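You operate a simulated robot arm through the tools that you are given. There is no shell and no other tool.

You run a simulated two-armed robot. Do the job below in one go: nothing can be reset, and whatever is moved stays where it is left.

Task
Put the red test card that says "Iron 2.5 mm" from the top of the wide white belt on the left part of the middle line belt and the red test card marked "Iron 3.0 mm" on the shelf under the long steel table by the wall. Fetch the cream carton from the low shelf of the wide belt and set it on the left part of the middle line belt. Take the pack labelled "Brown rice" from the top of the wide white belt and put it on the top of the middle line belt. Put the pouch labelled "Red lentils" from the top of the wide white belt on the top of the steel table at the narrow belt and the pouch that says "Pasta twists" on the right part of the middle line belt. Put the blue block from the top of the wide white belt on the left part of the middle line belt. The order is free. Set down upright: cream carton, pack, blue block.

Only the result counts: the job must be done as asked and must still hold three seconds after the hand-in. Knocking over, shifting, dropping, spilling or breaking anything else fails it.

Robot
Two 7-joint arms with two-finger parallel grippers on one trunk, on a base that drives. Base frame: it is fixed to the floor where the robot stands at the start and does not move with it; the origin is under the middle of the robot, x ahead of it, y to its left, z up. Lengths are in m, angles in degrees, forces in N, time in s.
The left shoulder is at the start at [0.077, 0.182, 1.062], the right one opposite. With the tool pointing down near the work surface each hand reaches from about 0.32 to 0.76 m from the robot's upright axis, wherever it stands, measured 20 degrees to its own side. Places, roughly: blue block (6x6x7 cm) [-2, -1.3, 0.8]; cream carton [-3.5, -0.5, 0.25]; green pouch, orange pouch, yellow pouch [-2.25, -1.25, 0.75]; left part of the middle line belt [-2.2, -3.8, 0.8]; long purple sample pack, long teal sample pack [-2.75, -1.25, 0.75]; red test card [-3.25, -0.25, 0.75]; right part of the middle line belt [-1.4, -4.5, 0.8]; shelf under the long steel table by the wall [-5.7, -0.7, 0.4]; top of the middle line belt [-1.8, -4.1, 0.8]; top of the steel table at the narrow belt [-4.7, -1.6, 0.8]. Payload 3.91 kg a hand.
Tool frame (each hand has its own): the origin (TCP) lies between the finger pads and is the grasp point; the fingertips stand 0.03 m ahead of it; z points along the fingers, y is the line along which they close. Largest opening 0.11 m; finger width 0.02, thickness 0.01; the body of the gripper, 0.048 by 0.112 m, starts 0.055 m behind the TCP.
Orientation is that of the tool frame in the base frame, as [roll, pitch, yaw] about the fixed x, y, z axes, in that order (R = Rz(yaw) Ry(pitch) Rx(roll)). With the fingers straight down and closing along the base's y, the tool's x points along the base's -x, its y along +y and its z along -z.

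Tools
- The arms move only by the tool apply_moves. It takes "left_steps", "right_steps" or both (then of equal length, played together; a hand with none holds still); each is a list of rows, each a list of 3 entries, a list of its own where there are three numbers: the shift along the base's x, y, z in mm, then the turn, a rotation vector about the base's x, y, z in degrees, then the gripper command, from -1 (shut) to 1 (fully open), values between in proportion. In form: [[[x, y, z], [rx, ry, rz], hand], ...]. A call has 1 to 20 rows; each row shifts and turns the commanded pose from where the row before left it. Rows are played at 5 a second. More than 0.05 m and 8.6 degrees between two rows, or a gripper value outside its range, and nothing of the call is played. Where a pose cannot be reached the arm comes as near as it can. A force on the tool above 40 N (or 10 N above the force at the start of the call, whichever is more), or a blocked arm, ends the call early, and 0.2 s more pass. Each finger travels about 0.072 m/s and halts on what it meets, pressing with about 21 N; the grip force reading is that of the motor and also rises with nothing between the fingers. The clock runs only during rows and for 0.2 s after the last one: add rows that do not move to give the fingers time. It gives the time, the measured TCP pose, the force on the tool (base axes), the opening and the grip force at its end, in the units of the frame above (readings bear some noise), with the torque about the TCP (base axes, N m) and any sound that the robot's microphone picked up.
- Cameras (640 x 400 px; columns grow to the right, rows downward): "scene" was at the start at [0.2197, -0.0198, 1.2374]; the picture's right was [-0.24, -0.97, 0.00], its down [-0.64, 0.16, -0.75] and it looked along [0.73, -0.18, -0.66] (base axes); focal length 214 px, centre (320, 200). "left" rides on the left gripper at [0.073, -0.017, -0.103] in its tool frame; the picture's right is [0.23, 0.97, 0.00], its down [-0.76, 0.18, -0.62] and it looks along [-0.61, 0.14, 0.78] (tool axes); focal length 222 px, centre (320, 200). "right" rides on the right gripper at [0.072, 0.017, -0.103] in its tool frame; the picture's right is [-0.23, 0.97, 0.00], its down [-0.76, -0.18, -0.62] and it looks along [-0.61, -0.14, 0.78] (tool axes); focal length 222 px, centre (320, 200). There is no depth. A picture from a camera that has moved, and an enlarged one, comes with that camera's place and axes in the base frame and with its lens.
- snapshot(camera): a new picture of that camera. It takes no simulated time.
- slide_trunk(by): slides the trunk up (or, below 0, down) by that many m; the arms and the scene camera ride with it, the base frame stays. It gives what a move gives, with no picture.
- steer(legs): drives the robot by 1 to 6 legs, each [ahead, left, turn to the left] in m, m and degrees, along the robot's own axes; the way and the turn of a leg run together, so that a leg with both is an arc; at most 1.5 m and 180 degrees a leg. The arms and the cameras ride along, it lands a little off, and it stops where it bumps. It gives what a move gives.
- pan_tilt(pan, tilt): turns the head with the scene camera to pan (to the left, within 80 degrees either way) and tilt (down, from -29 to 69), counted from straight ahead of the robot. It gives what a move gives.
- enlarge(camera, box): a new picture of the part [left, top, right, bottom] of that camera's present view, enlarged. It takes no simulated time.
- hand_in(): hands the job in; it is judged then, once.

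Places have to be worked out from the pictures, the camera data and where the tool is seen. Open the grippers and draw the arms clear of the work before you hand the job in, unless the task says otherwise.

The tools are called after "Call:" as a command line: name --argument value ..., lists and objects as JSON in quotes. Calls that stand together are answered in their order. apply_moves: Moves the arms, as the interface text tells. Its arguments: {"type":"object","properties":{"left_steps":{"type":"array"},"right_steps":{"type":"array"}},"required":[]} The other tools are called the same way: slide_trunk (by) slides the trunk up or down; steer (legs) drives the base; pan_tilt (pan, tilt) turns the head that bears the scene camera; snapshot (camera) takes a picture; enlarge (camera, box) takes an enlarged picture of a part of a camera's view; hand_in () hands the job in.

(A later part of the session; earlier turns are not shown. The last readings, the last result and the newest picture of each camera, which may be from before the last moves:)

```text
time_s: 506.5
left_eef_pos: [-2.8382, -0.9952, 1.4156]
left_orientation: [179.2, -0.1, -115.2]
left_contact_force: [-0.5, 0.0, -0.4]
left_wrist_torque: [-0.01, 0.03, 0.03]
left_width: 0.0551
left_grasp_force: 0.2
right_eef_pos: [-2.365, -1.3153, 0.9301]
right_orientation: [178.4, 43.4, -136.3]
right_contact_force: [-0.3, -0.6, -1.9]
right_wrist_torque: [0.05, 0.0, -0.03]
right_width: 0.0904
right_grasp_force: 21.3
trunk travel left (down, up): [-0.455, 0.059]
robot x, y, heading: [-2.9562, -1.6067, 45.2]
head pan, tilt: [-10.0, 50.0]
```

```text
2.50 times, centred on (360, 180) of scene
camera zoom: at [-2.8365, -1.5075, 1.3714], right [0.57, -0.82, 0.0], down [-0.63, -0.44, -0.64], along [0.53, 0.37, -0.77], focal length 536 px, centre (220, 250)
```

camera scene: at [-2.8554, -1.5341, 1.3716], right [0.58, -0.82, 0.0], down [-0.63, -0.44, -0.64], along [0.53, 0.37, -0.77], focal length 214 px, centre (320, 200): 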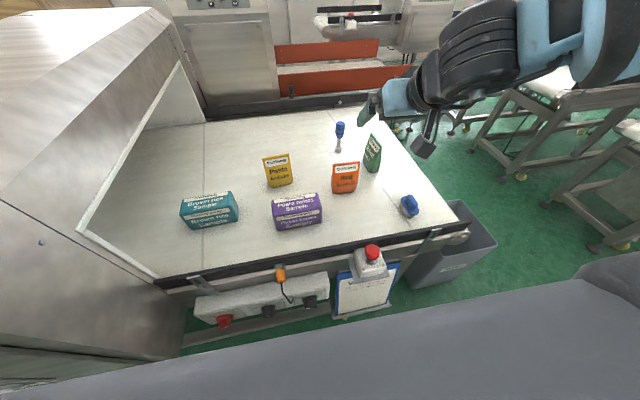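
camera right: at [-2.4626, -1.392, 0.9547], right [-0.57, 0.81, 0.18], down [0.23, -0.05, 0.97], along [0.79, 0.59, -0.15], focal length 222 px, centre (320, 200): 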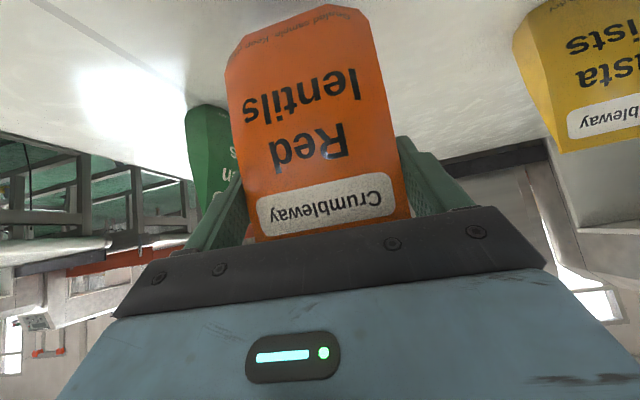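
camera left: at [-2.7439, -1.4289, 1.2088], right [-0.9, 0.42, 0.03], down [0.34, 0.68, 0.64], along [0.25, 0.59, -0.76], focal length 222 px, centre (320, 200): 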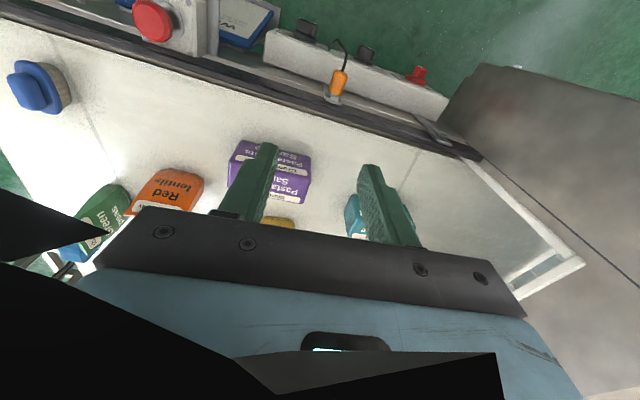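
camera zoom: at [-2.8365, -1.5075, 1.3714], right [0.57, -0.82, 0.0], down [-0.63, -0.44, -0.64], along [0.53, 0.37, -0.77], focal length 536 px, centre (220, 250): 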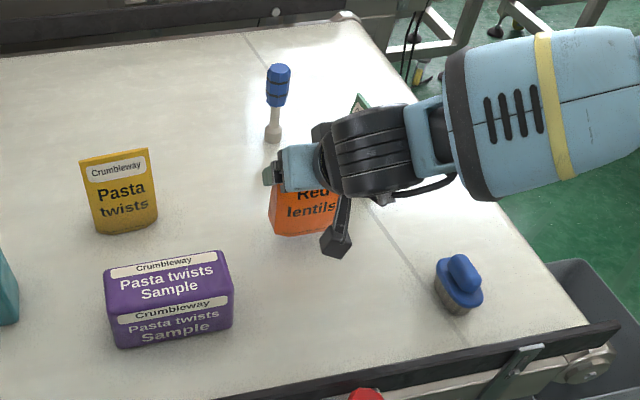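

The lentils pouch is held. I raise it, then back away from the belt and move to where I can turn safely.

Call:
apply_moves --right_steps '[[[-8, -8, 30], [0, 0, 0], -1], [[-8, -8, 30], [0, 0, 0], -1], [[-8, -8, 30], [0, 0, 0], -1], [[-8, -8, 30], [0, 0, 0], -1], [[-8, -8, 30], [0, 0, 0], -1], [[-8, -8, 20], [0, 0, 0], -1], [[0, 0, 0], [0, 0, 0], -1]]'

Call:
steer --legs '[[-0.3, 0, 0], [0, -0.5, 0], [0, 0, 90]]'

Call:
pan_tilt --pan 0 --tilt 30

Call:
snapshot --camera "scene"

```text
time_s: 508.1
left_eef_pos: [-2.838, -0.9956, 1.4151]
left_orientation: [179.2, -0.3, -115.2]
left_contact_force: [0.0, 0.1, 0.6]
left_wrist_torque: [0.04, 0.0, 0.01]
left_width: 0.0551
left_grasp_force: 0.1
right_eef_pos: [-2.4123, -1.363, 1.1014]
right_orientation: [178.4, 43.3, -136.4]
right_contact_force: [-0.5, -0.9, -1.7]
right_wrist_torque: [-0.03, 0.04, -0.02]
right_width: 0.0903
right_grasp_force: 20.7
trunk travel left (down, up): [-0.455, 0.059]
robot x, y, heading: [-2.958, -1.6076, 45.1]
head pan, tilt: [-10.0, 50.0]
```

```text
time_s: 518.5
left_eef_pos: [-3.4236, -2.0548, 1.4159]
left_orientation: [179.2, -0.1, -25.6]
left_contact_force: [0.3, 0.1, -0.3]
left_wrist_torque: [0.0, 0.02, -0.01]
left_width: 0.0548
left_grasp_force: 0.0
right_eef_pos: [-3.0553, -1.6331, 1.1013]
right_orientation: [178.4, 43.4, -46.7]
right_contact_force: [-0.6, -0.3, -1.5]
right_wrist_torque: [0.01, -0.03, 0.02]
right_width: 0.0904
right_grasp_force: 21.1
trunk travel left (down, up): [-0.455, 0.059]
robot x, y, heading: [-2.8102, -2.1776, 134.3]
head pan, tilt: [-10.0, 50.0]
```

```text
time_s: 519.3
left_eef_pos: [-3.4245, -2.0551, 1.4162]
left_orientation: [179.2, 0.0, -25.7]
left_contact_force: [0.3, 1.2, 0.4]
left_wrist_torque: [0.01, -0.01, 0.03]
left_width: 0.0551
left_grasp_force: 0.0
right_eef_pos: [-3.0549, -1.6329, 1.1011]
right_orientation: [178.4, 43.4, -46.8]
right_contact_force: [-0.1, 0.9, -0.8]
right_wrist_torque: [0.05, -0.03, -0.03]
right_width: 0.0902
right_grasp_force: 20.9
trunk travel left (down, up): [-0.455, 0.059]
robot x, y, heading: [-2.8126, -2.1765, 134.5]
head pan, tilt: [0.0, 30.0]
```

```text
taken
camera scene: at [-2.9323, -2.0545, 1.401], right [0.71, 0.7, 0.0], down [0.35, -0.36, -0.87], along [-0.61, 0.62, -0.5], focal length 214 px, centre (320, 200)
```

scene: 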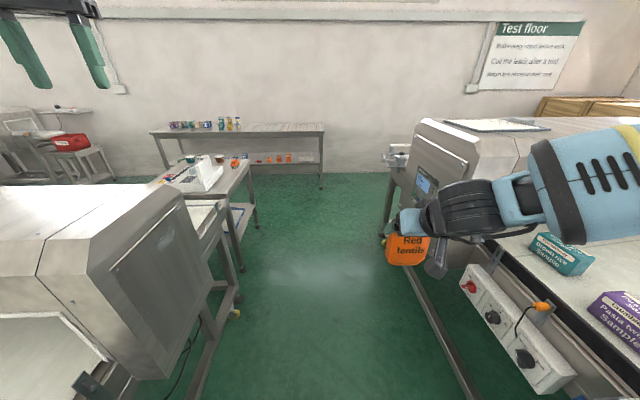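

The corridor to the steel table lies ahead. I extend the right hand forward to tuck the elbow, shift 7 cm left, and drive ahead.

Call:
apply_moves --right_steps '[[[-25, 25, 0], [0, 0, 0], -1], [[-25, 25, 0], [0, 0, 0], -1], [[-25, 25, 0], [0, 0, 0], -1], [[-20, 20, 0], [0, 0, 0], -1], [[0, 0, 0], [0, 0, 0], -1]]'

Call:
steer --legs '[[0, 0.07, 0.3], [0.8, 0, 0]]'

Call:
snapshot --camera "scene"

```text
time_s: 520.5
left_eef_pos: [-3.4248, -2.054, 1.4155]
left_orientation: [179.1, 0.0, -25.6]
left_contact_force: [-0.1, -0.4, 0.9]
left_wrist_torque: [0.01, 0.02, 0.02]
left_width: 0.0551
left_grasp_force: 0.0
right_eef_pos: [-3.1488, -1.5373, 1.1016]
right_orientation: [178.6, 43.4, -46.7]
right_contact_force: [-0.2, 0.0, -1.7]
right_wrist_torque: [-0.02, -0.01, -0.02]
right_width: 0.0901
right_grasp_force: 20.8
trunk travel left (down, up): [-0.455, 0.059]
robot x, y, heading: [-2.8141, -2.1757, 134.4]
head pan, tilt: [0.0, 30.0]
```

```text
time_s: 525.7
left_eef_pos: [-4.0361, -1.5475, 1.4159]
left_orientation: [179.1, 0.0, -25.1]
left_contact_force: [0.3, -0.2, -0.8]
left_wrist_torque: [-0.02, 0.01, 0.03]
left_width: 0.0549
left_grasp_force: 0.1
right_eef_pos: [-3.7653, -1.0281, 1.0999]
right_orientation: [178.3, 43.3, -46.3]
right_contact_force: [0.6, -0.2, -2.6]
right_wrist_torque: [-0.01, 0.0, -0.03]
right_width: 0.0903
right_grasp_force: 20.5
trunk travel left (down, up): [-0.455, 0.059]
robot x, y, heading: [-3.4231, -1.6629, 135.2]
head pan, tilt: [0.0, 30.0]
```

```text
taken
camera scene: at [-3.5439, -1.5439, 1.4011], right [0.71, 0.71, 0.0], down [0.35, -0.35, -0.87], along [-0.61, 0.61, -0.5], focal length 214 px, centre (320, 200)
```

scene: 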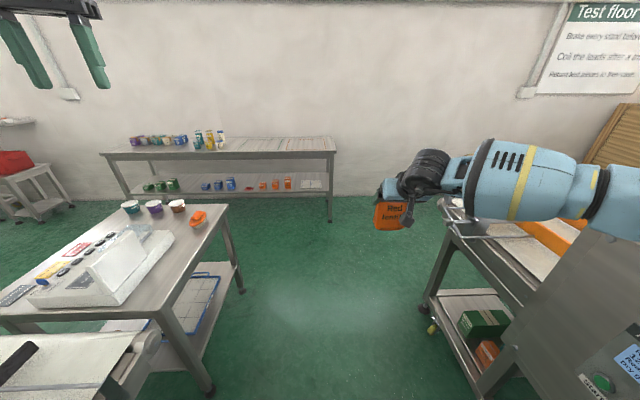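

I see the steel table's top: a white device, three cups and an orange item, with free space between. I enlarge it.

Call:
enlarge --camera "scene" --box '[0, 180, 260, 330]'

```text
2.46 times, centred on (130, 255) of scene
camera zoom: at [-3.5439, -1.5439, 1.4011], right [0.71, 0.71, 0.0], down [0.35, -0.35, -0.87], along [-0.61, 0.61, -0.5], focal length 528 px, centre (788, 65)
```

zoom: 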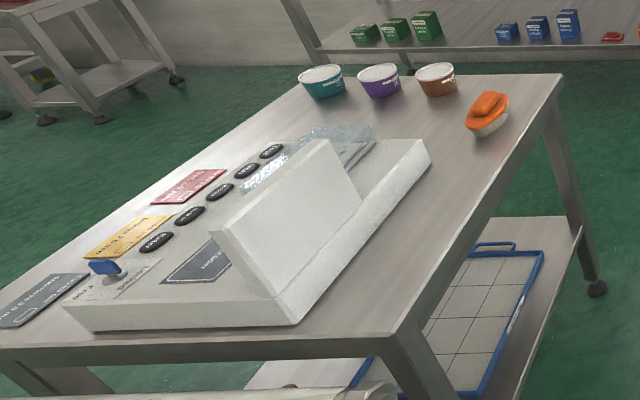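

There's a 12 cm free strip along the aisle edge of the table in front of the device; I'll set the pouch there (u ≈ 2.03, v ≈ 4.14). I drive 0.6 m ahead and turn left to face the table.

Call:
steer --legs '[[0.58, 0, 0], [0, 0, 89.5]]'

Call:
pan_tilt --pan -10 --tilt 45

Call:
snapshot --camera "scene"

Call:
snapshot --camera "right"

```text
time_s: 532.8
left_eef_pos: [-3.9472, -1.8708, 1.4166]
left_orientation: [179.2, -0.1, 65.2]
left_contact_force: [0.2, -1.0, -0.1]
left_wrist_torque: [0.0, -0.02, 0.0]
left_width: 0.0551
left_grasp_force: 0.1
right_eef_pos: [-4.4676, -1.6039, 1.1003]
right_orientation: [178.4, 43.3, 44.0]
right_contact_force: [-0.3, 0.6, -2.0]
right_wrist_torque: [0.04, -0.01, -0.02]
right_width: 0.0904
right_grasp_force: 20.6
trunk travel left (down, up): [-0.455, 0.059]
robot x, y, heading: [-3.8315, -1.2564, -134.6]
head pan, tilt: [0.0, 30.0]
```

```text
time_s: 533.6
left_eef_pos: [-3.9463, -1.8706, 1.4153]
left_orientation: [179.2, -0.1, 65.3]
left_contact_force: [-0.2, 0.1, -0.3]
left_wrist_torque: [0.04, 0.0, -0.01]
left_width: 0.0553
left_grasp_force: 0.2
right_eef_pos: [-4.4685, -1.6044, 1.1005]
right_orientation: [178.4, 43.4, 44.1]
right_contact_force: [-0.4, -0.1, -1.7]
right_wrist_torque: [0.01, -0.01, -0.01]
right_width: 0.0903
right_grasp_force: 21.6
trunk travel left (down, up): [-0.455, 0.059]
robot x, y, heading: [-3.8329, -1.2584, -134.5]
head pan, tilt: [-10.0, 45.0]
```

```text
taken
camera scene: at [-3.9566, -1.3602, 1.3785], right [-0.58, 0.81, 0.0], down [0.57, 0.41, -0.71], along [-0.58, -0.41, -0.71], focal length 214 px, centre (320, 200)
```

scene: 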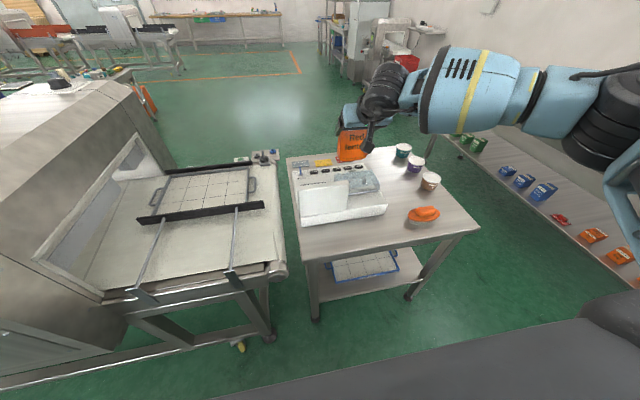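

```text
taken
camera right: at [-4.3674, -1.5288, 1.1255], right [0.57, -0.8, 0.18], down [-0.23, 0.05, 0.97], along [-0.79, -0.6, -0.15], focal length 222 px, centre (320, 200)
```

right: 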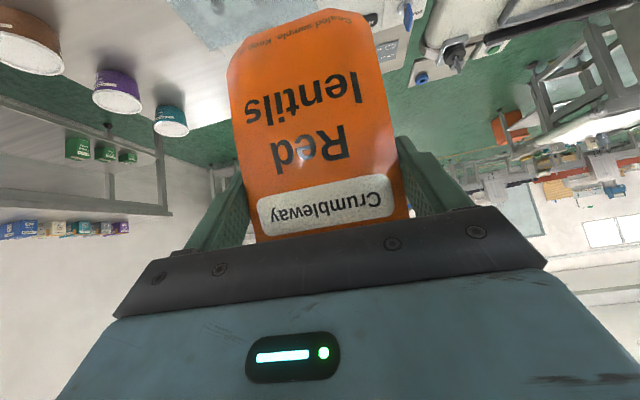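

The pouch now hangs over the device; I retract the arm 10 cm and back up 4 cm so it hangs over the free front strip, then lower.

Call:
apply_moves --right_steps '[[[17.5, 17.8, 0], [0, 0, 0], -1], [[17.5, 17.8, 0], [0, 0, 0], -1], [[17.5, 17.8, 0], [0, 0, 0], -1], [[17.5, 17.8, 0], [0, 0, 0], -1], [[0, 0, 0], [0, 0, 0], -1]]'

Call:
steer --legs '[[-0.04, -0.025, 0]]'

Call:
apply_moves --right_steps '[[[0, 0, -30], [0, 0, 0], -1], [[0, 0, -30], [0, 0, 0], -1], [[0, 0, -30], [0, 0, 0], -1], [[0, 0, -30], [0, 0, 0], -1], [[0, 0, -25], [0, 0, 0], -1], [[0, 0, 0], [0, 0, 0], -1]]'

Call:
snapshot --camera "scene"

Call:
snapshot --camera "right"

```text
time_s: 534.8
left_eef_pos: [-3.9465, -1.8711, 1.4165]
left_orientation: [179.2, -0.2, 65.2]
left_contact_force: [-0.4, -0.7, 0.6]
left_wrist_torque: [-0.02, -0.01, -0.01]
left_width: 0.055
left_grasp_force: 0.1
right_eef_pos: [-4.3986, -1.5341, 1.101]
right_orientation: [178.4, 43.4, 43.9]
right_contact_force: [-0.1, 0.0, -2.2]
right_wrist_torque: [-0.01, -0.03, 0.03]
right_width: 0.0903
right_grasp_force: 21.6
trunk travel left (down, up): [-0.455, 0.059]
robot x, y, heading: [-3.83, -1.2571, -134.7]
head pan, tilt: [-10.0, 45.0]
```

```text
time_s: 535.7
left_eef_pos: [-3.9366, -1.828, 1.4156]
left_orientation: [179.2, -0.3, 65.5]
left_contact_force: [0.3, 0.7, 1.0]
left_wrist_torque: [-0.02, 0.02, 0.0]
left_width: 0.0552
left_grasp_force: 0.1
right_eef_pos: [-4.3876, -1.49, 1.1002]
right_orientation: [178.5, 43.2, 44.2]
right_contact_force: [-0.4, 0.0, -2.2]
right_wrist_torque: [0.05, 0.01, 0.0]
right_width: 0.0904
right_grasp_force: 21.0
trunk travel left (down, up): [-0.455, 0.059]
robot x, y, heading: [-3.8226, -1.2111, -134.5]
head pan, tilt: [-10.0, 45.0]
```

```text
time_s: 537.1
left_eef_pos: [-3.9363, -1.8256, 1.416]
left_orientation: [179.2, -0.3, 65.4]
left_contact_force: [-0.3, -0.1, 0.3]
left_wrist_torque: [0.05, 0.02, 0.0]
left_width: 0.0547
left_grasp_force: 0.1
right_eef_pos: [-4.3882, -1.4883, 0.9564]
right_orientation: [178.4, 43.4, 44.2]
right_contact_force: [-0.1, -0.3, -1.4]
right_wrist_torque: [-0.01, -0.01, -0.01]
right_width: 0.0903
right_grasp_force: 20.8
trunk travel left (down, up): [-0.455, 0.059]
robot x, y, heading: [-3.8235, -1.2114, -134.6]
head pan, tilt: [-10.0, 45.0]
```

```text
taken
camera scene: at [-3.9465, -1.3146, 1.3785], right [-0.58, 0.81, 0.0], down [0.58, 0.41, -0.71], along [-0.58, -0.41, -0.71], focal length 214 px, centre (320, 200)
```

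scene: 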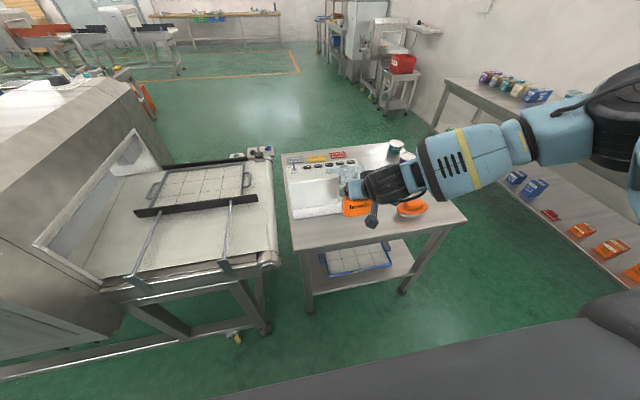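

```text
taken
camera right: at [-4.2876, -1.4127, 0.9812], right [0.57, -0.8, 0.18], down [-0.23, 0.05, 0.97], along [-0.79, -0.6, -0.15], focal length 222 px, centre (320, 200)
```

right: 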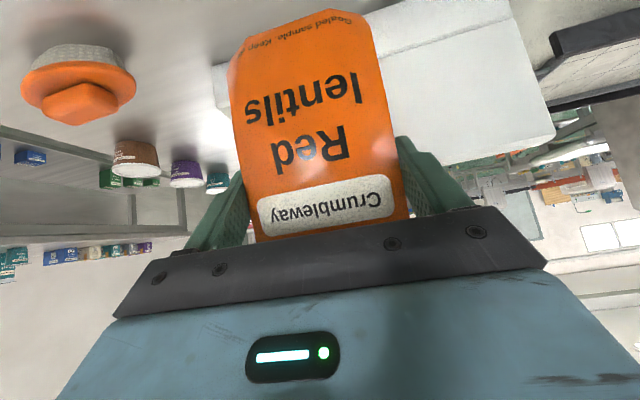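

The pouch is over the strip (u 2.03, v 4.16). I lower it further in small steps watching for contact.

Call:
apply_moves --right_steps '[[[0, 0, -15], [0, 0, 0], -1], [[0, 0, -15], [0, 0, 0], -1], [[0, 0, -8], [0, 0, 0], -1], [[0, 0, 0], [0, 0, 0], -1]]'

Call:
snapshot --camera "right"

Call:
enlarge --camera "scene" --box '[270, 140, 470, 270]'

```text
time_s: 538.1
left_eef_pos: [-3.9365, -1.8258, 1.4161]
left_orientation: [179.2, -0.2, 65.4]
left_contact_force: [0.1, 0.7, 0.2]
left_wrist_torque: [-0.01, 0.01, 0.02]
left_width: 0.055
left_grasp_force: 0.1
right_eef_pos: [-4.3882, -1.4886, 0.9191]
right_orientation: [178.4, 43.3, 44.0]
right_contact_force: [0.1, 0.5, -2.5]
right_wrist_torque: [0.0, 0.01, -0.01]
right_width: 0.0904
right_grasp_force: 20.9
trunk travel left (down, up): [-0.455, 0.059]
robot x, y, heading: [-3.8234, -1.2075, -134.4]
head pan, tilt: [-10.0, 45.0]
```

```text
taken
camera right: at [-4.2872, -1.4119, 0.944], right [0.57, -0.8, 0.18], down [-0.23, 0.05, 0.97], along [-0.79, -0.6, -0.15], focal length 222 px, centre (320, 200)
```

right: 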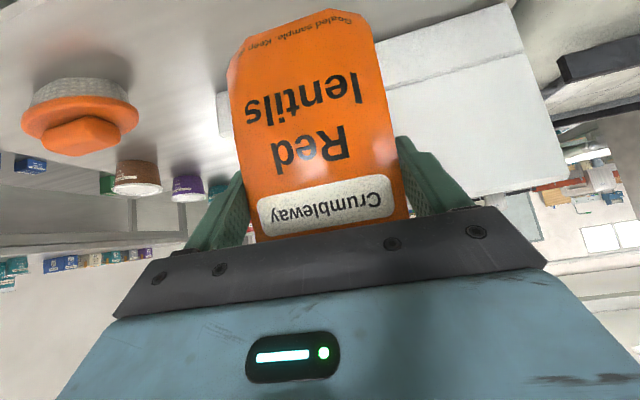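

```text
3.08 times, centred on (370, 205) of scene
camera zoom: at [-3.9468, -1.3146, 1.3785], right [-0.58, 0.81, 0.0], down [0.58, 0.41, -0.71], along [-0.58, -0.41, -0.71], focal length 660 px, centre (166, 185)
```

zoom: 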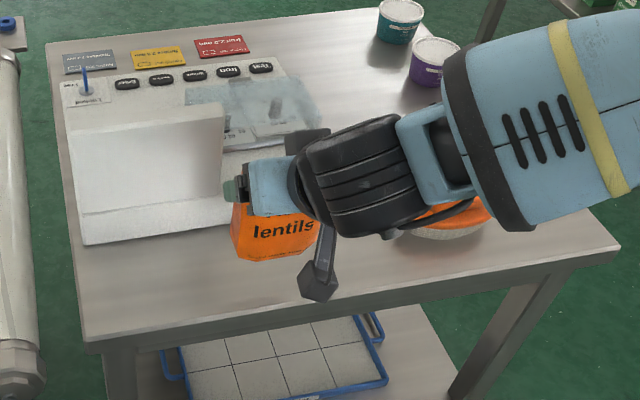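

Call:
apply_moves --right_steps '[[[0, 0, -8], [0, 0, 0], -1], [[0, 0, -6], [0, 0, 0], -1], [[0, 0, -5], [0, 0, 0], -1], [[0, 0, 0], [0, 0, 0], -1]]'

```text
time_s: 539.1
left_eef_pos: [-3.9362, -1.8258, 1.4153]
left_orientation: [179.2, -0.2, 65.4]
left_contact_force: [0.8, 0.2, 0.2]
left_wrist_torque: [0.01, 0.03, 0.02]
left_width: 0.0548
left_grasp_force: 0.0
right_eef_pos: [-4.3882, -1.4872, 0.8996]
right_orientation: [178.4, 43.3, 44.1]
right_contact_force: [-0.2, -0.3, -1.6]
right_wrist_torque: [0.0, -0.04, -0.02]
right_width: 0.0903
right_grasp_force: 21.3
trunk travel left (down, up): [-0.455, 0.059]
robot x, y, heading: [-3.8229, -1.2106, -134.4]
head pan, tilt: [-10.0, 45.0]
```

Call:
apply_moves --right_steps '[[[0, 0, -5], [0, 0, 0], -1], [[0, 0, -5], [0, 0, 0], -1], [[0, 0, -5], [0, 0, 0], -1], [[0, 0, 0], [0, 0, 0], -1]]'

Call:
enlarge --camera "scene" --box '[270, 140, 470, 270]'

```text
time_s: 540.1
left_eef_pos: [-3.9361, -1.8257, 1.4157]
left_orientation: [179.2, -0.2, 65.4]
left_contact_force: [-0.4, -0.8, 1.0]
left_wrist_torque: [0.0, 0.01, -0.02]
left_width: 0.0551
left_grasp_force: 0.1
right_eef_pos: [-4.3881, -1.4873, 0.8853]
right_orientation: [178.4, 43.4, 44.2]
right_contact_force: [0.5, 0.0, -1.5]
right_wrist_torque: [0.02, -0.03, 0.0]
right_width: 0.0904
right_grasp_force: 20.8
trunk travel left (down, up): [-0.455, 0.059]
robot x, y, heading: [-3.821, -1.2111, -134.3]
head pan, tilt: [-10.0, 45.0]
```

```text
3.08 times, centred on (370, 205) of scene
camera zoom: at [-3.9468, -1.3145, 1.3785], right [-0.58, 0.81, 0.0], down [0.58, 0.41, -0.71], along [-0.58, -0.41, -0.71], focal length 660 px, centre (166, 185)
```

zoom: 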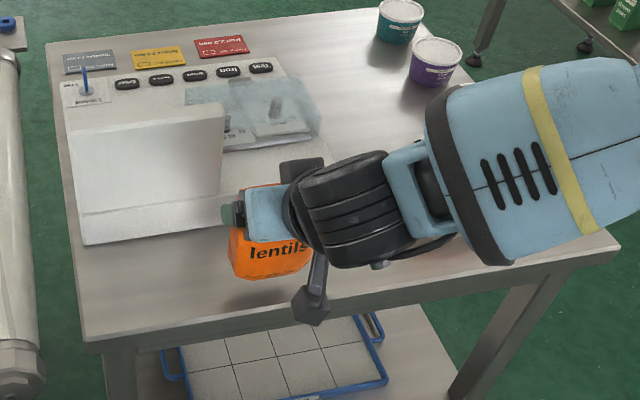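

A shadow shows it's still about 1–2 cm above the table. I keep lowering.

Call:
apply_moves --right_steps '[[[0, 0, -4], [0, 0, 0], -1], [[0, 0, -4], [0, 0, 0], -1], [[0, 0, -4], [0, 0, 0], -1], [[0, 0, 0], [0, 0, 0], -1]]'

```text
time_s: 541.1
left_eef_pos: [-3.9366, -1.8246, 1.4159]
left_orientation: [179.1, -0.2, 65.3]
left_contact_force: [0.6, -0.3, -0.5]
left_wrist_torque: [-0.04, -0.01, 0.0]
left_width: 0.0549
left_grasp_force: 0.1
right_eef_pos: [-4.3876, -1.4874, 0.8732]
right_orientation: [178.4, 43.4, 44.2]
right_contact_force: [-0.4, 0.3, -2.1]
right_wrist_torque: [-0.02, -0.02, 0.01]
right_width: 0.09
right_grasp_force: 21.6
trunk travel left (down, up): [-0.455, 0.059]
robot x, y, heading: [-3.8205, -1.2141, -134.1]
head pan, tilt: [-10.0, 45.0]
```

Call:
apply_moves --right_steps '[[[0, 0, -4], [0, 0, 0], -1], [[0, 0, -4], [0, 0, 0], -1], [[0, 0, -4], [0, 0, 0], -1], [[0, 0, 0], [0, 0, 0], -1]]'

Call:
enlarge --camera "scene" --box '[270, 140, 470, 270]'

```text
time_s: 542.1
left_eef_pos: [-3.9375, -1.8261, 1.4158]
left_orientation: [179.2, -0.3, 65.4]
left_contact_force: [0.5, 1.1, -0.1]
left_wrist_torque: [-0.04, -0.02, 0.01]
left_width: 0.055
left_grasp_force: 0.1
right_eef_pos: [-4.388, -1.4841, 0.8622]
right_orientation: [178.4, 43.4, 44.2]
right_contact_force: [-0.3, -0.3, -2.0]
right_wrist_torque: [0.03, 0.0, 0.02]
right_width: 0.09
right_grasp_force: 21.3
right hand out of reach, approached as far as the arm can: row 3
trunk travel left (down, up): [-0.455, 0.059]
robot x, y, heading: [-3.823, -1.2088, -134.5]
head pan, tilt: [-10.0, 45.0]
```

```text
3.08 times, centred on (370, 205) of scene
camera zoom: at [-3.9468, -1.3146, 1.3784], right [-0.58, 0.81, 0.0], down [0.58, 0.41, -0.71], along [-0.58, -0.41, -0.71], focal length 660 px, centre (166, 185)
```

zoom: 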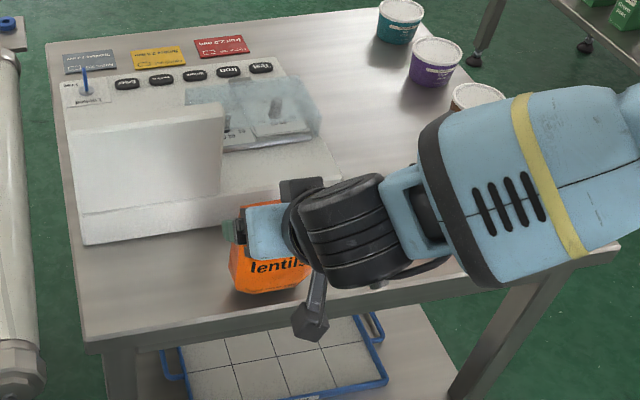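

Nearly there; the arm is at its reach limit, so I lower the trunk in small steps.

Call:
slide_trunk --by -0.006

```text
time_s: 542.6
left_eef_pos: [-3.936, -1.8243, 1.4099]
left_orientation: [179.2, 0.0, 65.3]
left_contact_force: [0.7, -0.2, 0.0]
left_wrist_torque: [-0.03, 0.0, 0.01]
left_width: 0.0549
left_grasp_force: 0.0
right_eef_pos: [-4.3892, -1.4854, 0.8572]
right_orientation: [178.4, 43.5, 44.2]
right_contact_force: [0.4, -0.3, -0.8]
right_wrist_torque: [0.02, -0.01, 0.02]
right_width: 0.09
right_grasp_force: 21.1
trunk travel left (down, up): [-0.449, 0.065]
robot x, y, heading: [-3.8242, -1.2132, -134.5]
head pan, tilt: [-10.0, 45.0]
```

Call:
slide_trunk --by -0.004

Call:
enlarge --camera "scene" --box '[270, 140, 470, 270]'

```text
time_s: 543.1
left_eef_pos: [-3.9369, -1.8261, 1.4056]
left_orientation: [179.1, -0.2, 65.3]
left_contact_force: [-0.2, 0.1, -0.1]
left_wrist_torque: [0.0, 0.0, 0.02]
left_width: 0.055
left_grasp_force: 0.2
right_eef_pos: [-4.3894, -1.4854, 0.8529]
right_orientation: [178.4, 43.4, 44.2]
right_contact_force: [-0.3, 1.1, -1.1]
right_wrist_torque: [0.0, 0.02, 0.02]
right_width: 0.0903
right_grasp_force: 21.1
trunk travel left (down, up): [-0.445, 0.069]
robot x, y, heading: [-3.8233, -1.2112, -134.2]
head pan, tilt: [-10.0, 45.0]
```

```text
3.08 times, centred on (370, 205) of scene
camera zoom: at [-3.9524, -1.3201, 1.366], right [-0.58, 0.81, 0.0], down [0.58, 0.41, -0.71], along [-0.58, -0.41, -0.71], focal length 660 px, centre (166, 185)
```

zoom: 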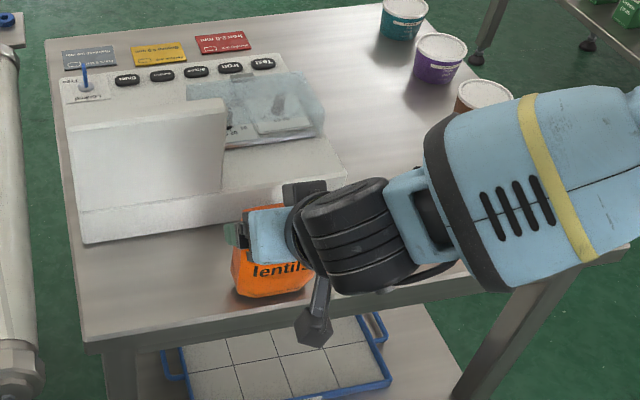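

Call:
slide_trunk --by -0.004

```text
time_s: 543.7
left_eef_pos: [-3.9354, -1.8248, 1.4016]
left_orientation: [179.2, -0.1, 65.3]
left_contact_force: [0.6, 0.7, -0.3]
left_wrist_torque: [0.01, 0.01, -0.01]
left_width: 0.055
left_grasp_force: 0.1
right_eef_pos: [-4.3893, -1.4849, 0.8485]
right_orientation: [178.4, 43.4, 44.1]
right_contact_force: [0.0, 0.1, -1.8]
right_wrist_torque: [0.0, -0.02, 0.0]
right_width: 0.09
right_grasp_force: 20.7
trunk travel left (down, up): [-0.441, 0.073]
robot x, y, heading: [-3.824, -1.2097, -134.5]
head pan, tilt: [-10.0, 45.0]
```

Call:
slide_trunk --by -0.006

Call:
snapshot --camera "right"

```text
time_s: 544.2
left_eef_pos: [-3.9356, -1.826, 1.3959]
left_orientation: [179.3, -0.1, 65.4]
left_contact_force: [-0.1, 0.4, 0.3]
left_wrist_torque: [-0.01, 0.0, -0.03]
left_width: 0.0552
left_grasp_force: 0.1
right_eef_pos: [-4.3875, -1.4852, 0.8444]
right_orientation: [178.4, 43.7, 44.3]
right_contact_force: [0.2, -1.9, 8.1]
right_wrist_torque: [0.23, 0.18, 0.04]
right_width: 0.0901
right_grasp_force: 20.3
trunk travel left (down, up): [-0.435, 0.079]
robot x, y, heading: [-3.8228, -1.2146, -134.5]
head pan, tilt: [-10.0, 45.0]
```

```text
taken
camera right: at [-4.2877, -1.4102, 0.8688], right [0.57, -0.8, 0.18], down [-0.23, 0.05, 0.97], along [-0.79, -0.6, -0.15], focal length 222 px, centre (320, 200)
```

right: 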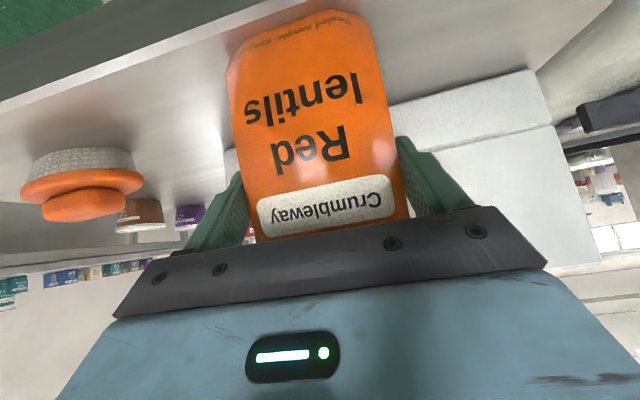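

Touchdown (10 N). I open the fingers and withdraw along the tool axis.

Call:
apply_moves --right_steps '[[[0, 0, 0], [0, 0, 0], 0.85], [[0, 0, 0], [0, 0, 0], 1], [[0, 0, 0], [0, 0, 0], 1], [[0, 0, 0], [0, 0, 0], 1]]'

Call:
apply_moves --right_steps '[[[7, 7, 10], [0, 0, 0], 1], [[14, 14, 22], [0, 0, 0], 1], [[14, 14, 22], [0, 0, 0], 1], [[14, 14, 22], [0, 0, 0], 1], [[14, 14, 22], [0, 0, 0], 1], [[10, 10, 30], [0, 0, 0], 1], [[0, 0, 0], [0, 0, 0], 1]]'

Call:
snapshot --camera "scene"

Call:
enlarge --camera "scene" --box '[270, 140, 470, 270]'

```text
time_s: 545.2
left_eef_pos: [-3.9354, -1.8261, 1.3948]
left_orientation: [179.2, 0.0, 65.4]
left_contact_force: [-0.5, -0.2, 0.1]
left_wrist_torque: [0.02, -0.01, -0.01]
left_width: 0.0549
left_grasp_force: 0.2
right_eef_pos: [-4.3873, -1.4847, 0.8421]
right_orientation: [178.3, 43.4, 44.2]
right_contact_force: [0.7, 0.3, 0.2]
right_wrist_torque: [-0.02, 0.02, 0.01]
right_width: 0.1102
right_grasp_force: 0.1
trunk travel left (down, up): [-0.435, 0.079]
robot x, y, heading: [-3.8239, -1.2093, -134.2]
head pan, tilt: [-10.0, 45.0]
```

```text
time_s: 546.8
left_eef_pos: [-3.9372, -1.8263, 1.3942]
left_orientation: [179.3, -0.1, 65.5]
left_contact_force: [-0.4, 0.0, -0.4]
left_wrist_torque: [-0.02, 0.0, 0.01]
left_width: 0.0552
left_grasp_force: 0.1
right_eef_pos: [-4.3147, -1.4116, 0.9715]
right_orientation: [178.4, 43.3, 44.1]
right_contact_force: [-0.9, 0.2, 0.0]
right_wrist_torque: [-0.02, 0.0, -0.01]
right_width: 0.1099
right_grasp_force: 0.0
trunk travel left (down, up): [-0.435, 0.079]
robot x, y, heading: [-3.8229, -1.2089, -134.2]
head pan, tilt: [-10.0, 45.0]
```

```text
taken
camera scene: at [-3.9578, -1.3255, 1.3534], right [-0.58, 0.81, 0.0], down [0.58, 0.41, -0.71], along [-0.57, -0.41, -0.71], focal length 214 px, centre (320, 200)
```

scene: 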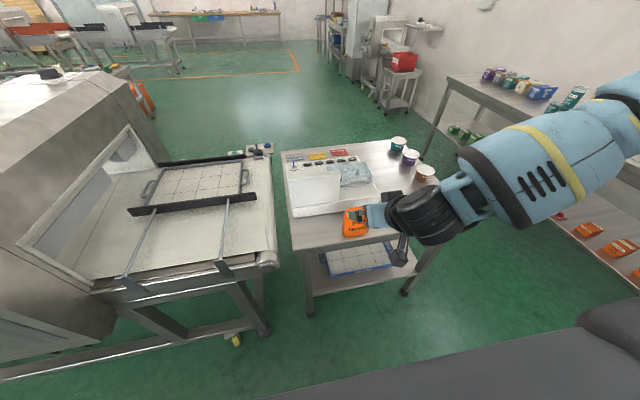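

```text
3.08 times, centred on (370, 205) of scene
camera zoom: at [-3.9578, -1.3255, 1.3534], right [-0.58, 0.81, 0.0], down [0.58, 0.41, -0.71], along [-0.57, -0.41, -0.71], focal length 660 px, centre (166, 185)
```

zoom: 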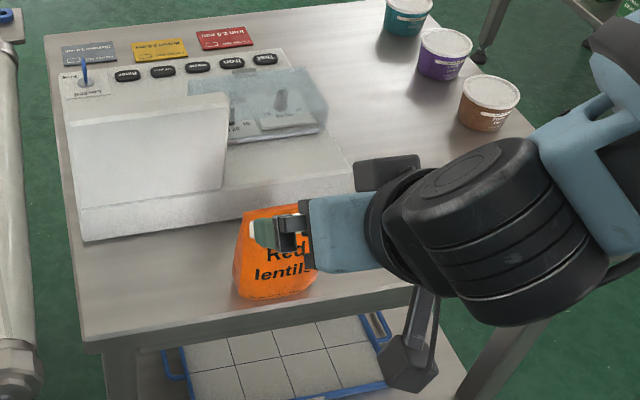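

The lentils pouch stands on the table. I raise and retract the hand further and verify nothing else moved.

Call:
apply_moves --right_steps '[[[7, 7, 35], [0, 0, 0], 0.5], [[7, 7, 35], [0, 0, 0], 0.5], [[7, 7, 35], [0, 0, 0], 0.5], [[0, 0, 25], [0, 0, 0], 0.5], [[0, 0, 0], [0, 0, 0], 0.5]]'

Call:
steer --legs '[[-0.06, 0, 0]]'

Call:
snapshot --camera "scene"

```text
time_s: 548.0
left_eef_pos: [-3.9365, -1.8265, 1.3949]
left_orientation: [179.2, -0.2, 65.4]
left_contact_force: [-0.4, 0.9, 0.6]
left_wrist_torque: [0.02, 0.0, -0.01]
left_width: 0.0549
left_grasp_force: 0.0
right_eef_pos: [-4.2957, -1.3922, 1.1006]
right_orientation: [178.4, 43.3, 44.1]
right_contact_force: [0.3, 0.3, -0.5]
right_wrist_torque: [0.02, -0.04, 0.0]
right_width: 0.0827
right_grasp_force: 0.1
trunk travel left (down, up): [-0.435, 0.079]
robot x, y, heading: [-3.8235, -1.2109, -134.5]
head pan, tilt: [-10.0, 45.0]
```

```text
time_s: 549.0
left_eef_pos: [-3.8971, -1.7839, 1.3943]
left_orientation: [179.2, -0.2, 65.4]
left_contact_force: [0.1, 0.1, 0.8]
left_wrist_torque: [-0.02, 0.04, -0.04]
left_width: 0.0551
left_grasp_force: 0.1
right_eef_pos: [-4.256, -1.3488, 1.1004]
right_orientation: [178.4, 43.4, 44.0]
right_contact_force: [0.6, 1.3, 0.5]
right_wrist_torque: [0.04, 0.02, 0.0]
right_width: 0.0823
right_grasp_force: 0.0
trunk travel left (down, up): [-0.435, 0.079]
robot x, y, heading: [-3.7826, -1.167, -134.5]
head pan, tilt: [-10.0, 45.0]
```

```text
taken
camera scene: at [-3.9167, -1.2839, 1.3534], right [-0.58, 0.81, 0.0], down [0.58, 0.41, -0.71], along [-0.57, -0.41, -0.71], focal length 214 px, centre (320, 200)
```

scene: 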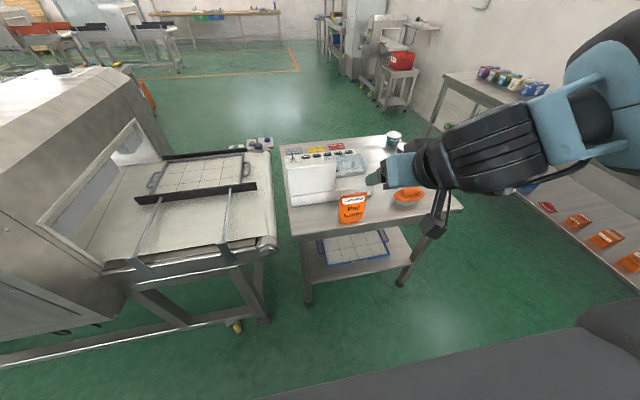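

Lentils done; the brush and device are untouched. Next the "Brown rice" pack: I turn left to face down the aisle and drive back.

Call:
steer --legs '[[0, 0, 89.5], [0, 0.04, 0]]'

Call:
apply_moves --right_steps '[[[20, -20, 0], [0, 0, 0], 0.5], [[20, -20, 0], [0, 0, 0], 0.5], [[20, -20, 0], [0, 0, 0], 0.5], [[20, -20, 0], [0, 0, 0], 0.5], [[20, -20, 0], [0, 0, 0], 0.5], [[20, -20, 0], [0, 0, 0], 0.5], [[0, 0, 0], [0, 0, 0], 0.5]]'

Call:
pan_tilt --pan 0 --tilt 35

Call:
snapshot --camera "scene"

```text
time_s: 553.8
left_eef_pos: [-3.1421, -1.2594, 1.3958]
left_orientation: [179.1, -0.2, 154.8]
left_contact_force: [1.2, -0.2, -0.4]
left_wrist_torque: [-0.01, 0.03, 0.04]
left_width: 0.0551
left_grasp_force: 0.0
right_eef_pos: [-3.5786, -1.6152, 1.1002]
right_orientation: [178.4, 43.4, 133.6]
right_contact_force: [-0.3, 0.4, 0.0]
right_wrist_torque: [-0.02, 0.03, 0.01]
right_width: 0.0823
right_grasp_force: 0.1
trunk travel left (down, up): [-0.435, 0.079]
robot x, y, heading: [-3.7519, -1.1417, -45.3]
head pan, tilt: [-10.0, 45.0]
```

```text
time_s: 555.4
left_eef_pos: [-3.1426, -1.2592, 1.3964]
left_orientation: [179.3, 0.0, 154.9]
left_contact_force: [0.1, 0.4, 0.2]
left_wrist_torque: [0.01, 0.0, 0.0]
left_width: 0.0549
left_grasp_force: 0.0
right_eef_pos: [-3.4598, -1.7363, 1.1008]
right_orientation: [178.4, 43.4, 133.6]
right_contact_force: [-0.5, 0.7, 0.3]
right_wrist_torque: [-0.02, 0.01, 0.01]
right_width: 0.0825
right_grasp_force: 0.1
trunk travel left (down, up): [-0.435, 0.079]
robot x, y, heading: [-3.7573, -1.1394, -45.1]
head pan, tilt: [-10.0, 45.0]
```

```text
time_s: 556.1
left_eef_pos: [-3.1414, -1.2598, 1.3958]
left_orientation: [179.2, -0.1, 154.7]
left_contact_force: [-0.3, 0.0, 1.1]
left_wrist_torque: [-0.01, 0.02, 0.03]
left_width: 0.055
left_grasp_force: 0.0
right_eef_pos: [-3.46, -1.7357, 1.1004]
right_orientation: [178.4, 43.3, 133.7]
right_contact_force: [-0.5, 0.1, 0.3]
right_wrist_torque: [-0.02, 0.01, 0.01]
right_width: 0.0825
right_grasp_force: 0.0
trunk travel left (down, up): [-0.435, 0.079]
robot x, y, heading: [-3.7519, -1.1405, -44.9]
head pan, tilt: [0.0, 35.0]
```

```text
taken
camera scene: at [-3.6267, -1.2702, 1.3683], right [-0.71, -0.71, 0.0], down [-0.41, 0.41, -0.82], along [0.58, -0.58, -0.57], focal length 214 px, centre (320, 200)
```

scene: 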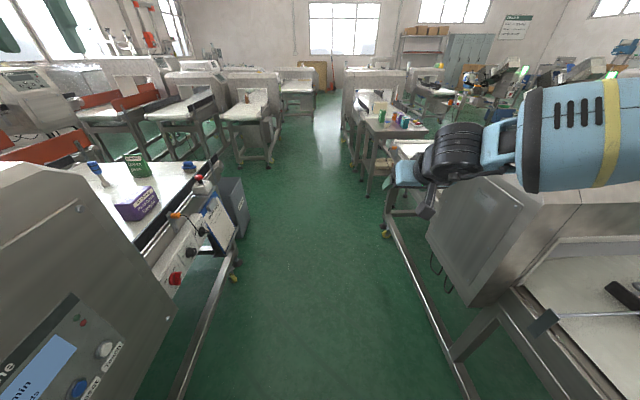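

The corridor is clear; I drive 0.78 m back down the aisle and turn left to face the Brown rice pack diagonally.

Call:
steer --legs '[[0.78, 0, 0], [0, 0, 119]]'

Call:
pan_tilt --pan -10 --tilt 45

Call:
snapshot --camera "scene"

Call:
snapshot --camera "right"

```text
time_s: 565.4
left_eef_pos: [-3.4075, -1.1057, 1.396]
left_orientation: [179.2, -0.2, -84.6]
left_contact_force: [-0.1, -0.9, -1.0]
left_wrist_torque: [-0.01, 0.01, 0.0]
left_width: 0.0551
left_grasp_force: 0.0
right_eef_pos: [-2.8367, -1.1371, 1.0994]
right_orientation: [178.4, 43.4, -105.9]
right_contact_force: [0.6, -0.7, 0.6]
right_wrist_torque: [-0.01, 0.0, -0.02]
right_width: 0.0824
right_grasp_force: 0.2
trunk travel left (down, up): [-0.435, 0.079]
robot x, y, heading: [-3.1975, -1.6942, 75.7]
head pan, tilt: [0.0, 35.0]
```

```text
time_s: 566.1
left_eef_pos: [-3.4066, -1.1058, 1.3953]
left_orientation: [179.3, 0.0, -84.6]
left_contact_force: [0.6, 0.2, 0.3]
left_wrist_torque: [0.03, 0.01, 0.02]
left_width: 0.0549
left_grasp_force: 0.0
right_eef_pos: [-2.8359, -1.1372, 1.1005]
right_orientation: [178.3, 43.4, -105.9]
right_contact_force: [-0.6, -0.2, -0.7]
right_wrist_torque: [-0.01, 0.03, 0.01]
right_width: 0.0826
right_grasp_force: 0.0
trunk travel left (down, up): [-0.435, 0.079]
robot x, y, heading: [-3.1977, -1.6963, 75.8]
head pan, tilt: [-10.0, 45.0]
```

```text
taken
camera scene: at [-3.1407, -1.5272, 1.3536], right [0.91, -0.41, 0.0], down [-0.29, -0.64, -0.71], along [0.29, 0.64, -0.71], focal length 214 px, centre (320, 200)
```

scene: 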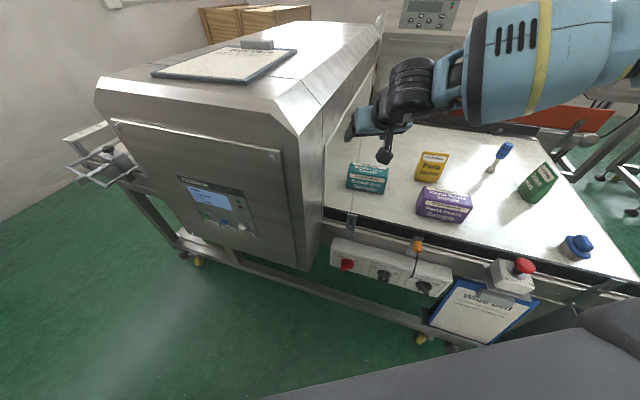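

```text
taken
camera right: at [-2.8805, -1.2533, 1.1248], right [-0.9, 0.41, 0.18], down [0.22, 0.07, 0.97], along [0.38, 0.91, -0.15], focal length 222 px, centre (320, 200)
```

right: 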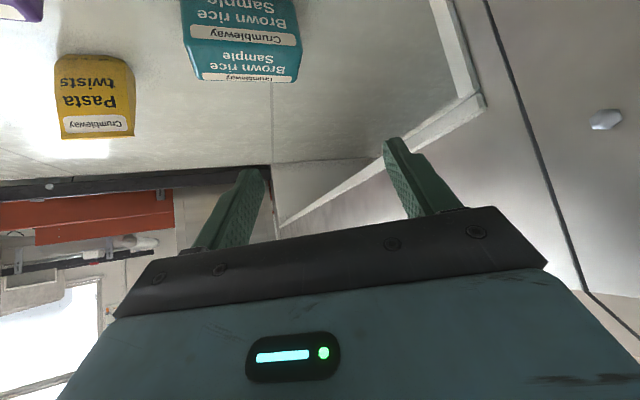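

The pack is well in view. I enlarge it to get its geometry.

Call:
enlarge --camera "scene" --box '[300, 120, 500, 245]'

Call:
enlarge --camera "right" --box '[160, 0, 340, 110]'

```text
3.20 times, centred on (400, 182) of scene
camera zoom: at [-3.1407, -1.5272, 1.3536], right [0.91, -0.41, 0.0], down [-0.29, -0.64, -0.71], along [0.29, 0.64, -0.71], focal length 686 px, centre (64, 256)
```

zoom: 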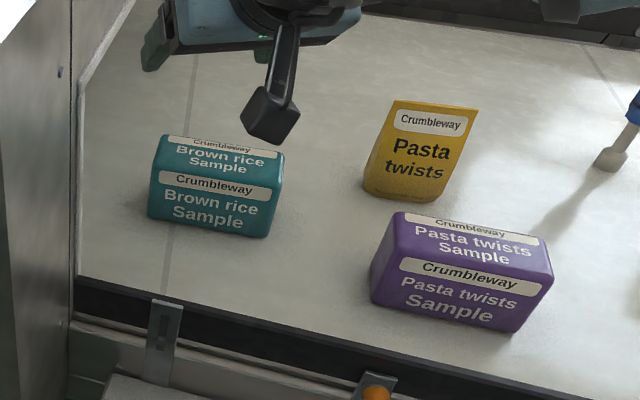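

```text
3.56 times, centred on (250, 55) of right
camera zoom: at [-2.8805, -1.2533, 1.1248], right [-0.9, 0.41, 0.18], down [0.22, 0.07, 0.97], along [0.38, 0.91, -0.15], focal length 790 px, centre (569, 716)
```

zoom: 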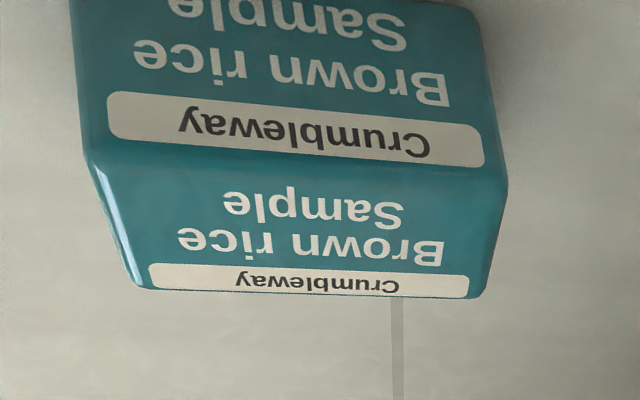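

The pack is about 14 × 6.2 × 7.5 cm, centred at (-2.713, -1.023), with its long side roughly along the belt. I level the right tool while retracting, and then rotate it by +68° to close across the pack's short side.

Call:
apply_moves --right_steps '[[[-6, -22, 5], [-6.98, 1.77, 0], 0.8], [[-6, -22, 5], [-6.98, 1.77, 0], 0.8], [[-6, -22, 5], [-6.98, 1.77, 0], 0.8], [[-6, -22, 0], [-6.98, 1.77, 0], 0.8], [[-6, -22, 0], [-6.98, 1.77, 0], 0.8], [[-6, -22, 0], [-6.98, 1.77, 0], 0.8], [[0, 0, 0], [0, 0, 0], 0.8]]'

Call:
apply_moves --right_steps '[[[0, 0, 0], [0, 0, 8.5], 0.8], [[0, 0, 0], [0, 0, 8.5], 0.8], [[0, 0, 0], [0, 0, 8.5], 0.8], [[0, 0, 0], [0, 0, 8.5], 0.8], [[0, 0, 0], [0, 0, 8.5], 0.8], [[0, 0, 0], [0, 0, 8.5], 0.8], [[0, 0, 0], [0, 0, 8.5], 0.8], [[0, 0, 0], [0, 0, 8.5], 0.8], [[0, 0, 0], [0, 0, 0], 0.8]]'

Call:
snapshot --camera "scene"

Call:
snapshot --camera "right"

```text
time_s: 567.7
left_eef_pos: [-3.4068, -1.1059, 1.3952]
left_orientation: [179.3, -0.1, -84.6]
left_contact_force: [-0.1, 0.7, 0.6]
left_wrist_torque: [0.01, 0.01, -0.01]
left_width: 0.0552
left_grasp_force: 0.0
right_eef_pos: [-2.8709, -1.271, 1.1146]
right_orientation: [179.5, 0.1, -105.4]
right_contact_force: [0.3, -0.6, 0.0]
right_wrist_torque: [-0.03, -0.02, -0.03]
right_width: 0.0991
right_grasp_force: 0.0
trunk travel left (down, up): [-0.435, 0.079]
robot x, y, heading: [-3.1945, -1.6952, 75.7]
head pan, tilt: [-10.0, 45.0]
```

```text
time_s: 569.7
left_eef_pos: [-3.4062, -1.1053, 1.3951]
left_orientation: [179.2, -0.1, -84.7]
left_contact_force: [0.4, -0.1, 0.7]
left_wrist_torque: [-0.05, 0.05, 0.02]
left_width: 0.0548
left_grasp_force: 0.0
right_eef_pos: [-2.9217, -1.3134, 1.1193]
right_orientation: [179.5, 0.1, -37.7]
right_contact_force: [0.8, 0.4, 0.5]
right_wrist_torque: [-0.03, 0.02, 0.0]
right_width: 0.099
right_grasp_force: 0.1
right hand out of reach, approached as far as the arm can: row 7, 8
trunk travel left (down, up): [-0.435, 0.079]
robot x, y, heading: [-3.1944, -1.6951, 75.7]
head pan, tilt: [-10.0, 45.0]
```

```text
taken
camera scene: at [-3.1399, -1.5261, 1.3533], right [0.91, -0.41, 0.0], down [-0.29, -0.64, -0.71], along [0.29, 0.64, -0.71], focal length 214 px, centre (320, 200)
```

scene: 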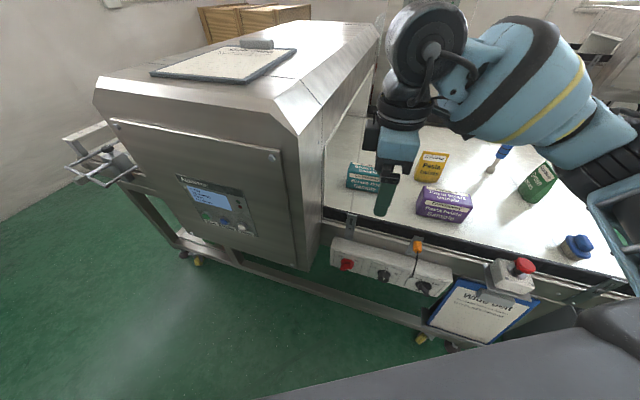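

```text
taken
camera right: at [-2.8726, -1.3712, 1.2223], right [-0.77, -0.63, 0.01], down [-0.49, 0.61, 0.62], along [-0.4, 0.48, -0.78], focal length 222 px, centre (320, 200)
```

right: 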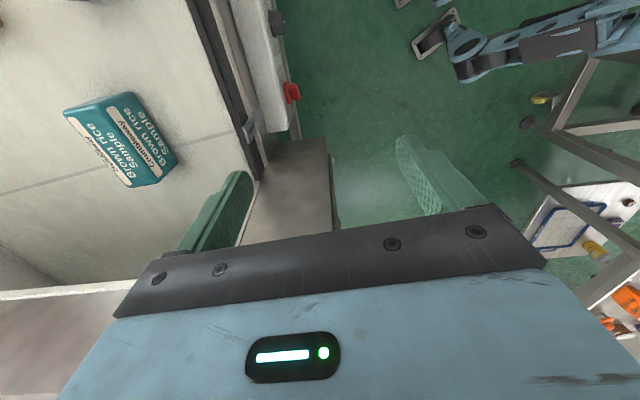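

The yaw is right (−37.7°) but the hand was pulled in. I test how far forward it can extend with this yaw.

Call:
apply_moves --right_steps '[[[10, 24, -10], [0, 0, 0], 0.8], [[10, 24, -10], [0, 0, 0], 0.8], [[10, 24, -10], [0, 0, 0], 0.8], [[10, 24, -10], [0, 0, 0], 0.8], [[0, 0, 0], [0, 0, 0], 0.8]]'

Call:
snapshot --camera "right"

```text
time_s: 570.9
left_eef_pos: [-3.4066, -1.1061, 1.3963]
left_orientation: [179.2, -0.1, -84.7]
left_contact_force: [-0.3, 0.2, 0.1]
left_wrist_torque: [-0.02, -0.03, -0.01]
left_width: 0.0551
left_grasp_force: 0.1
right_eef_pos: [-2.9527, -1.2888, 1.0859]
right_orientation: [179.6, 0.2, -37.6]
right_contact_force: [-0.5, 0.0, 0.8]
right_wrist_torque: [-0.01, 0.02, 0.02]
right_width: 0.0987
right_grasp_force: 0.1
right hand out of reach, approached as far as the arm can: row 1, 2, 3, 4
trunk travel left (down, up): [-0.435, 0.079]
robot x, y, heading: [-3.1949, -1.6915, 75.6]
head pan, tilt: [-10.0, 45.0]
```

```text
taken
camera right: at [-2.9029, -1.3461, 1.1884], right [-0.77, -0.63, 0.01], down [-0.49, 0.61, 0.62], along [-0.4, 0.48, -0.78], focal length 222 px, centre (320, 200)
```

right: 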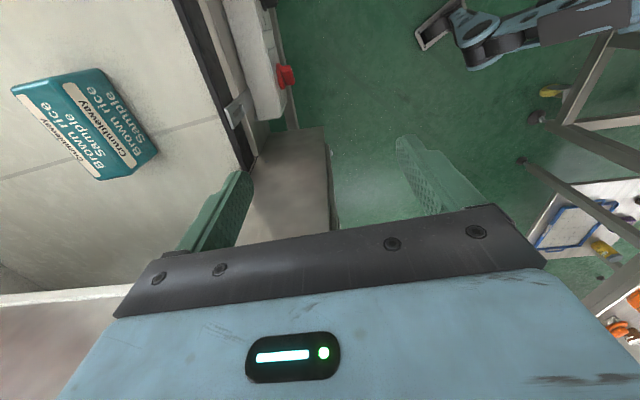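

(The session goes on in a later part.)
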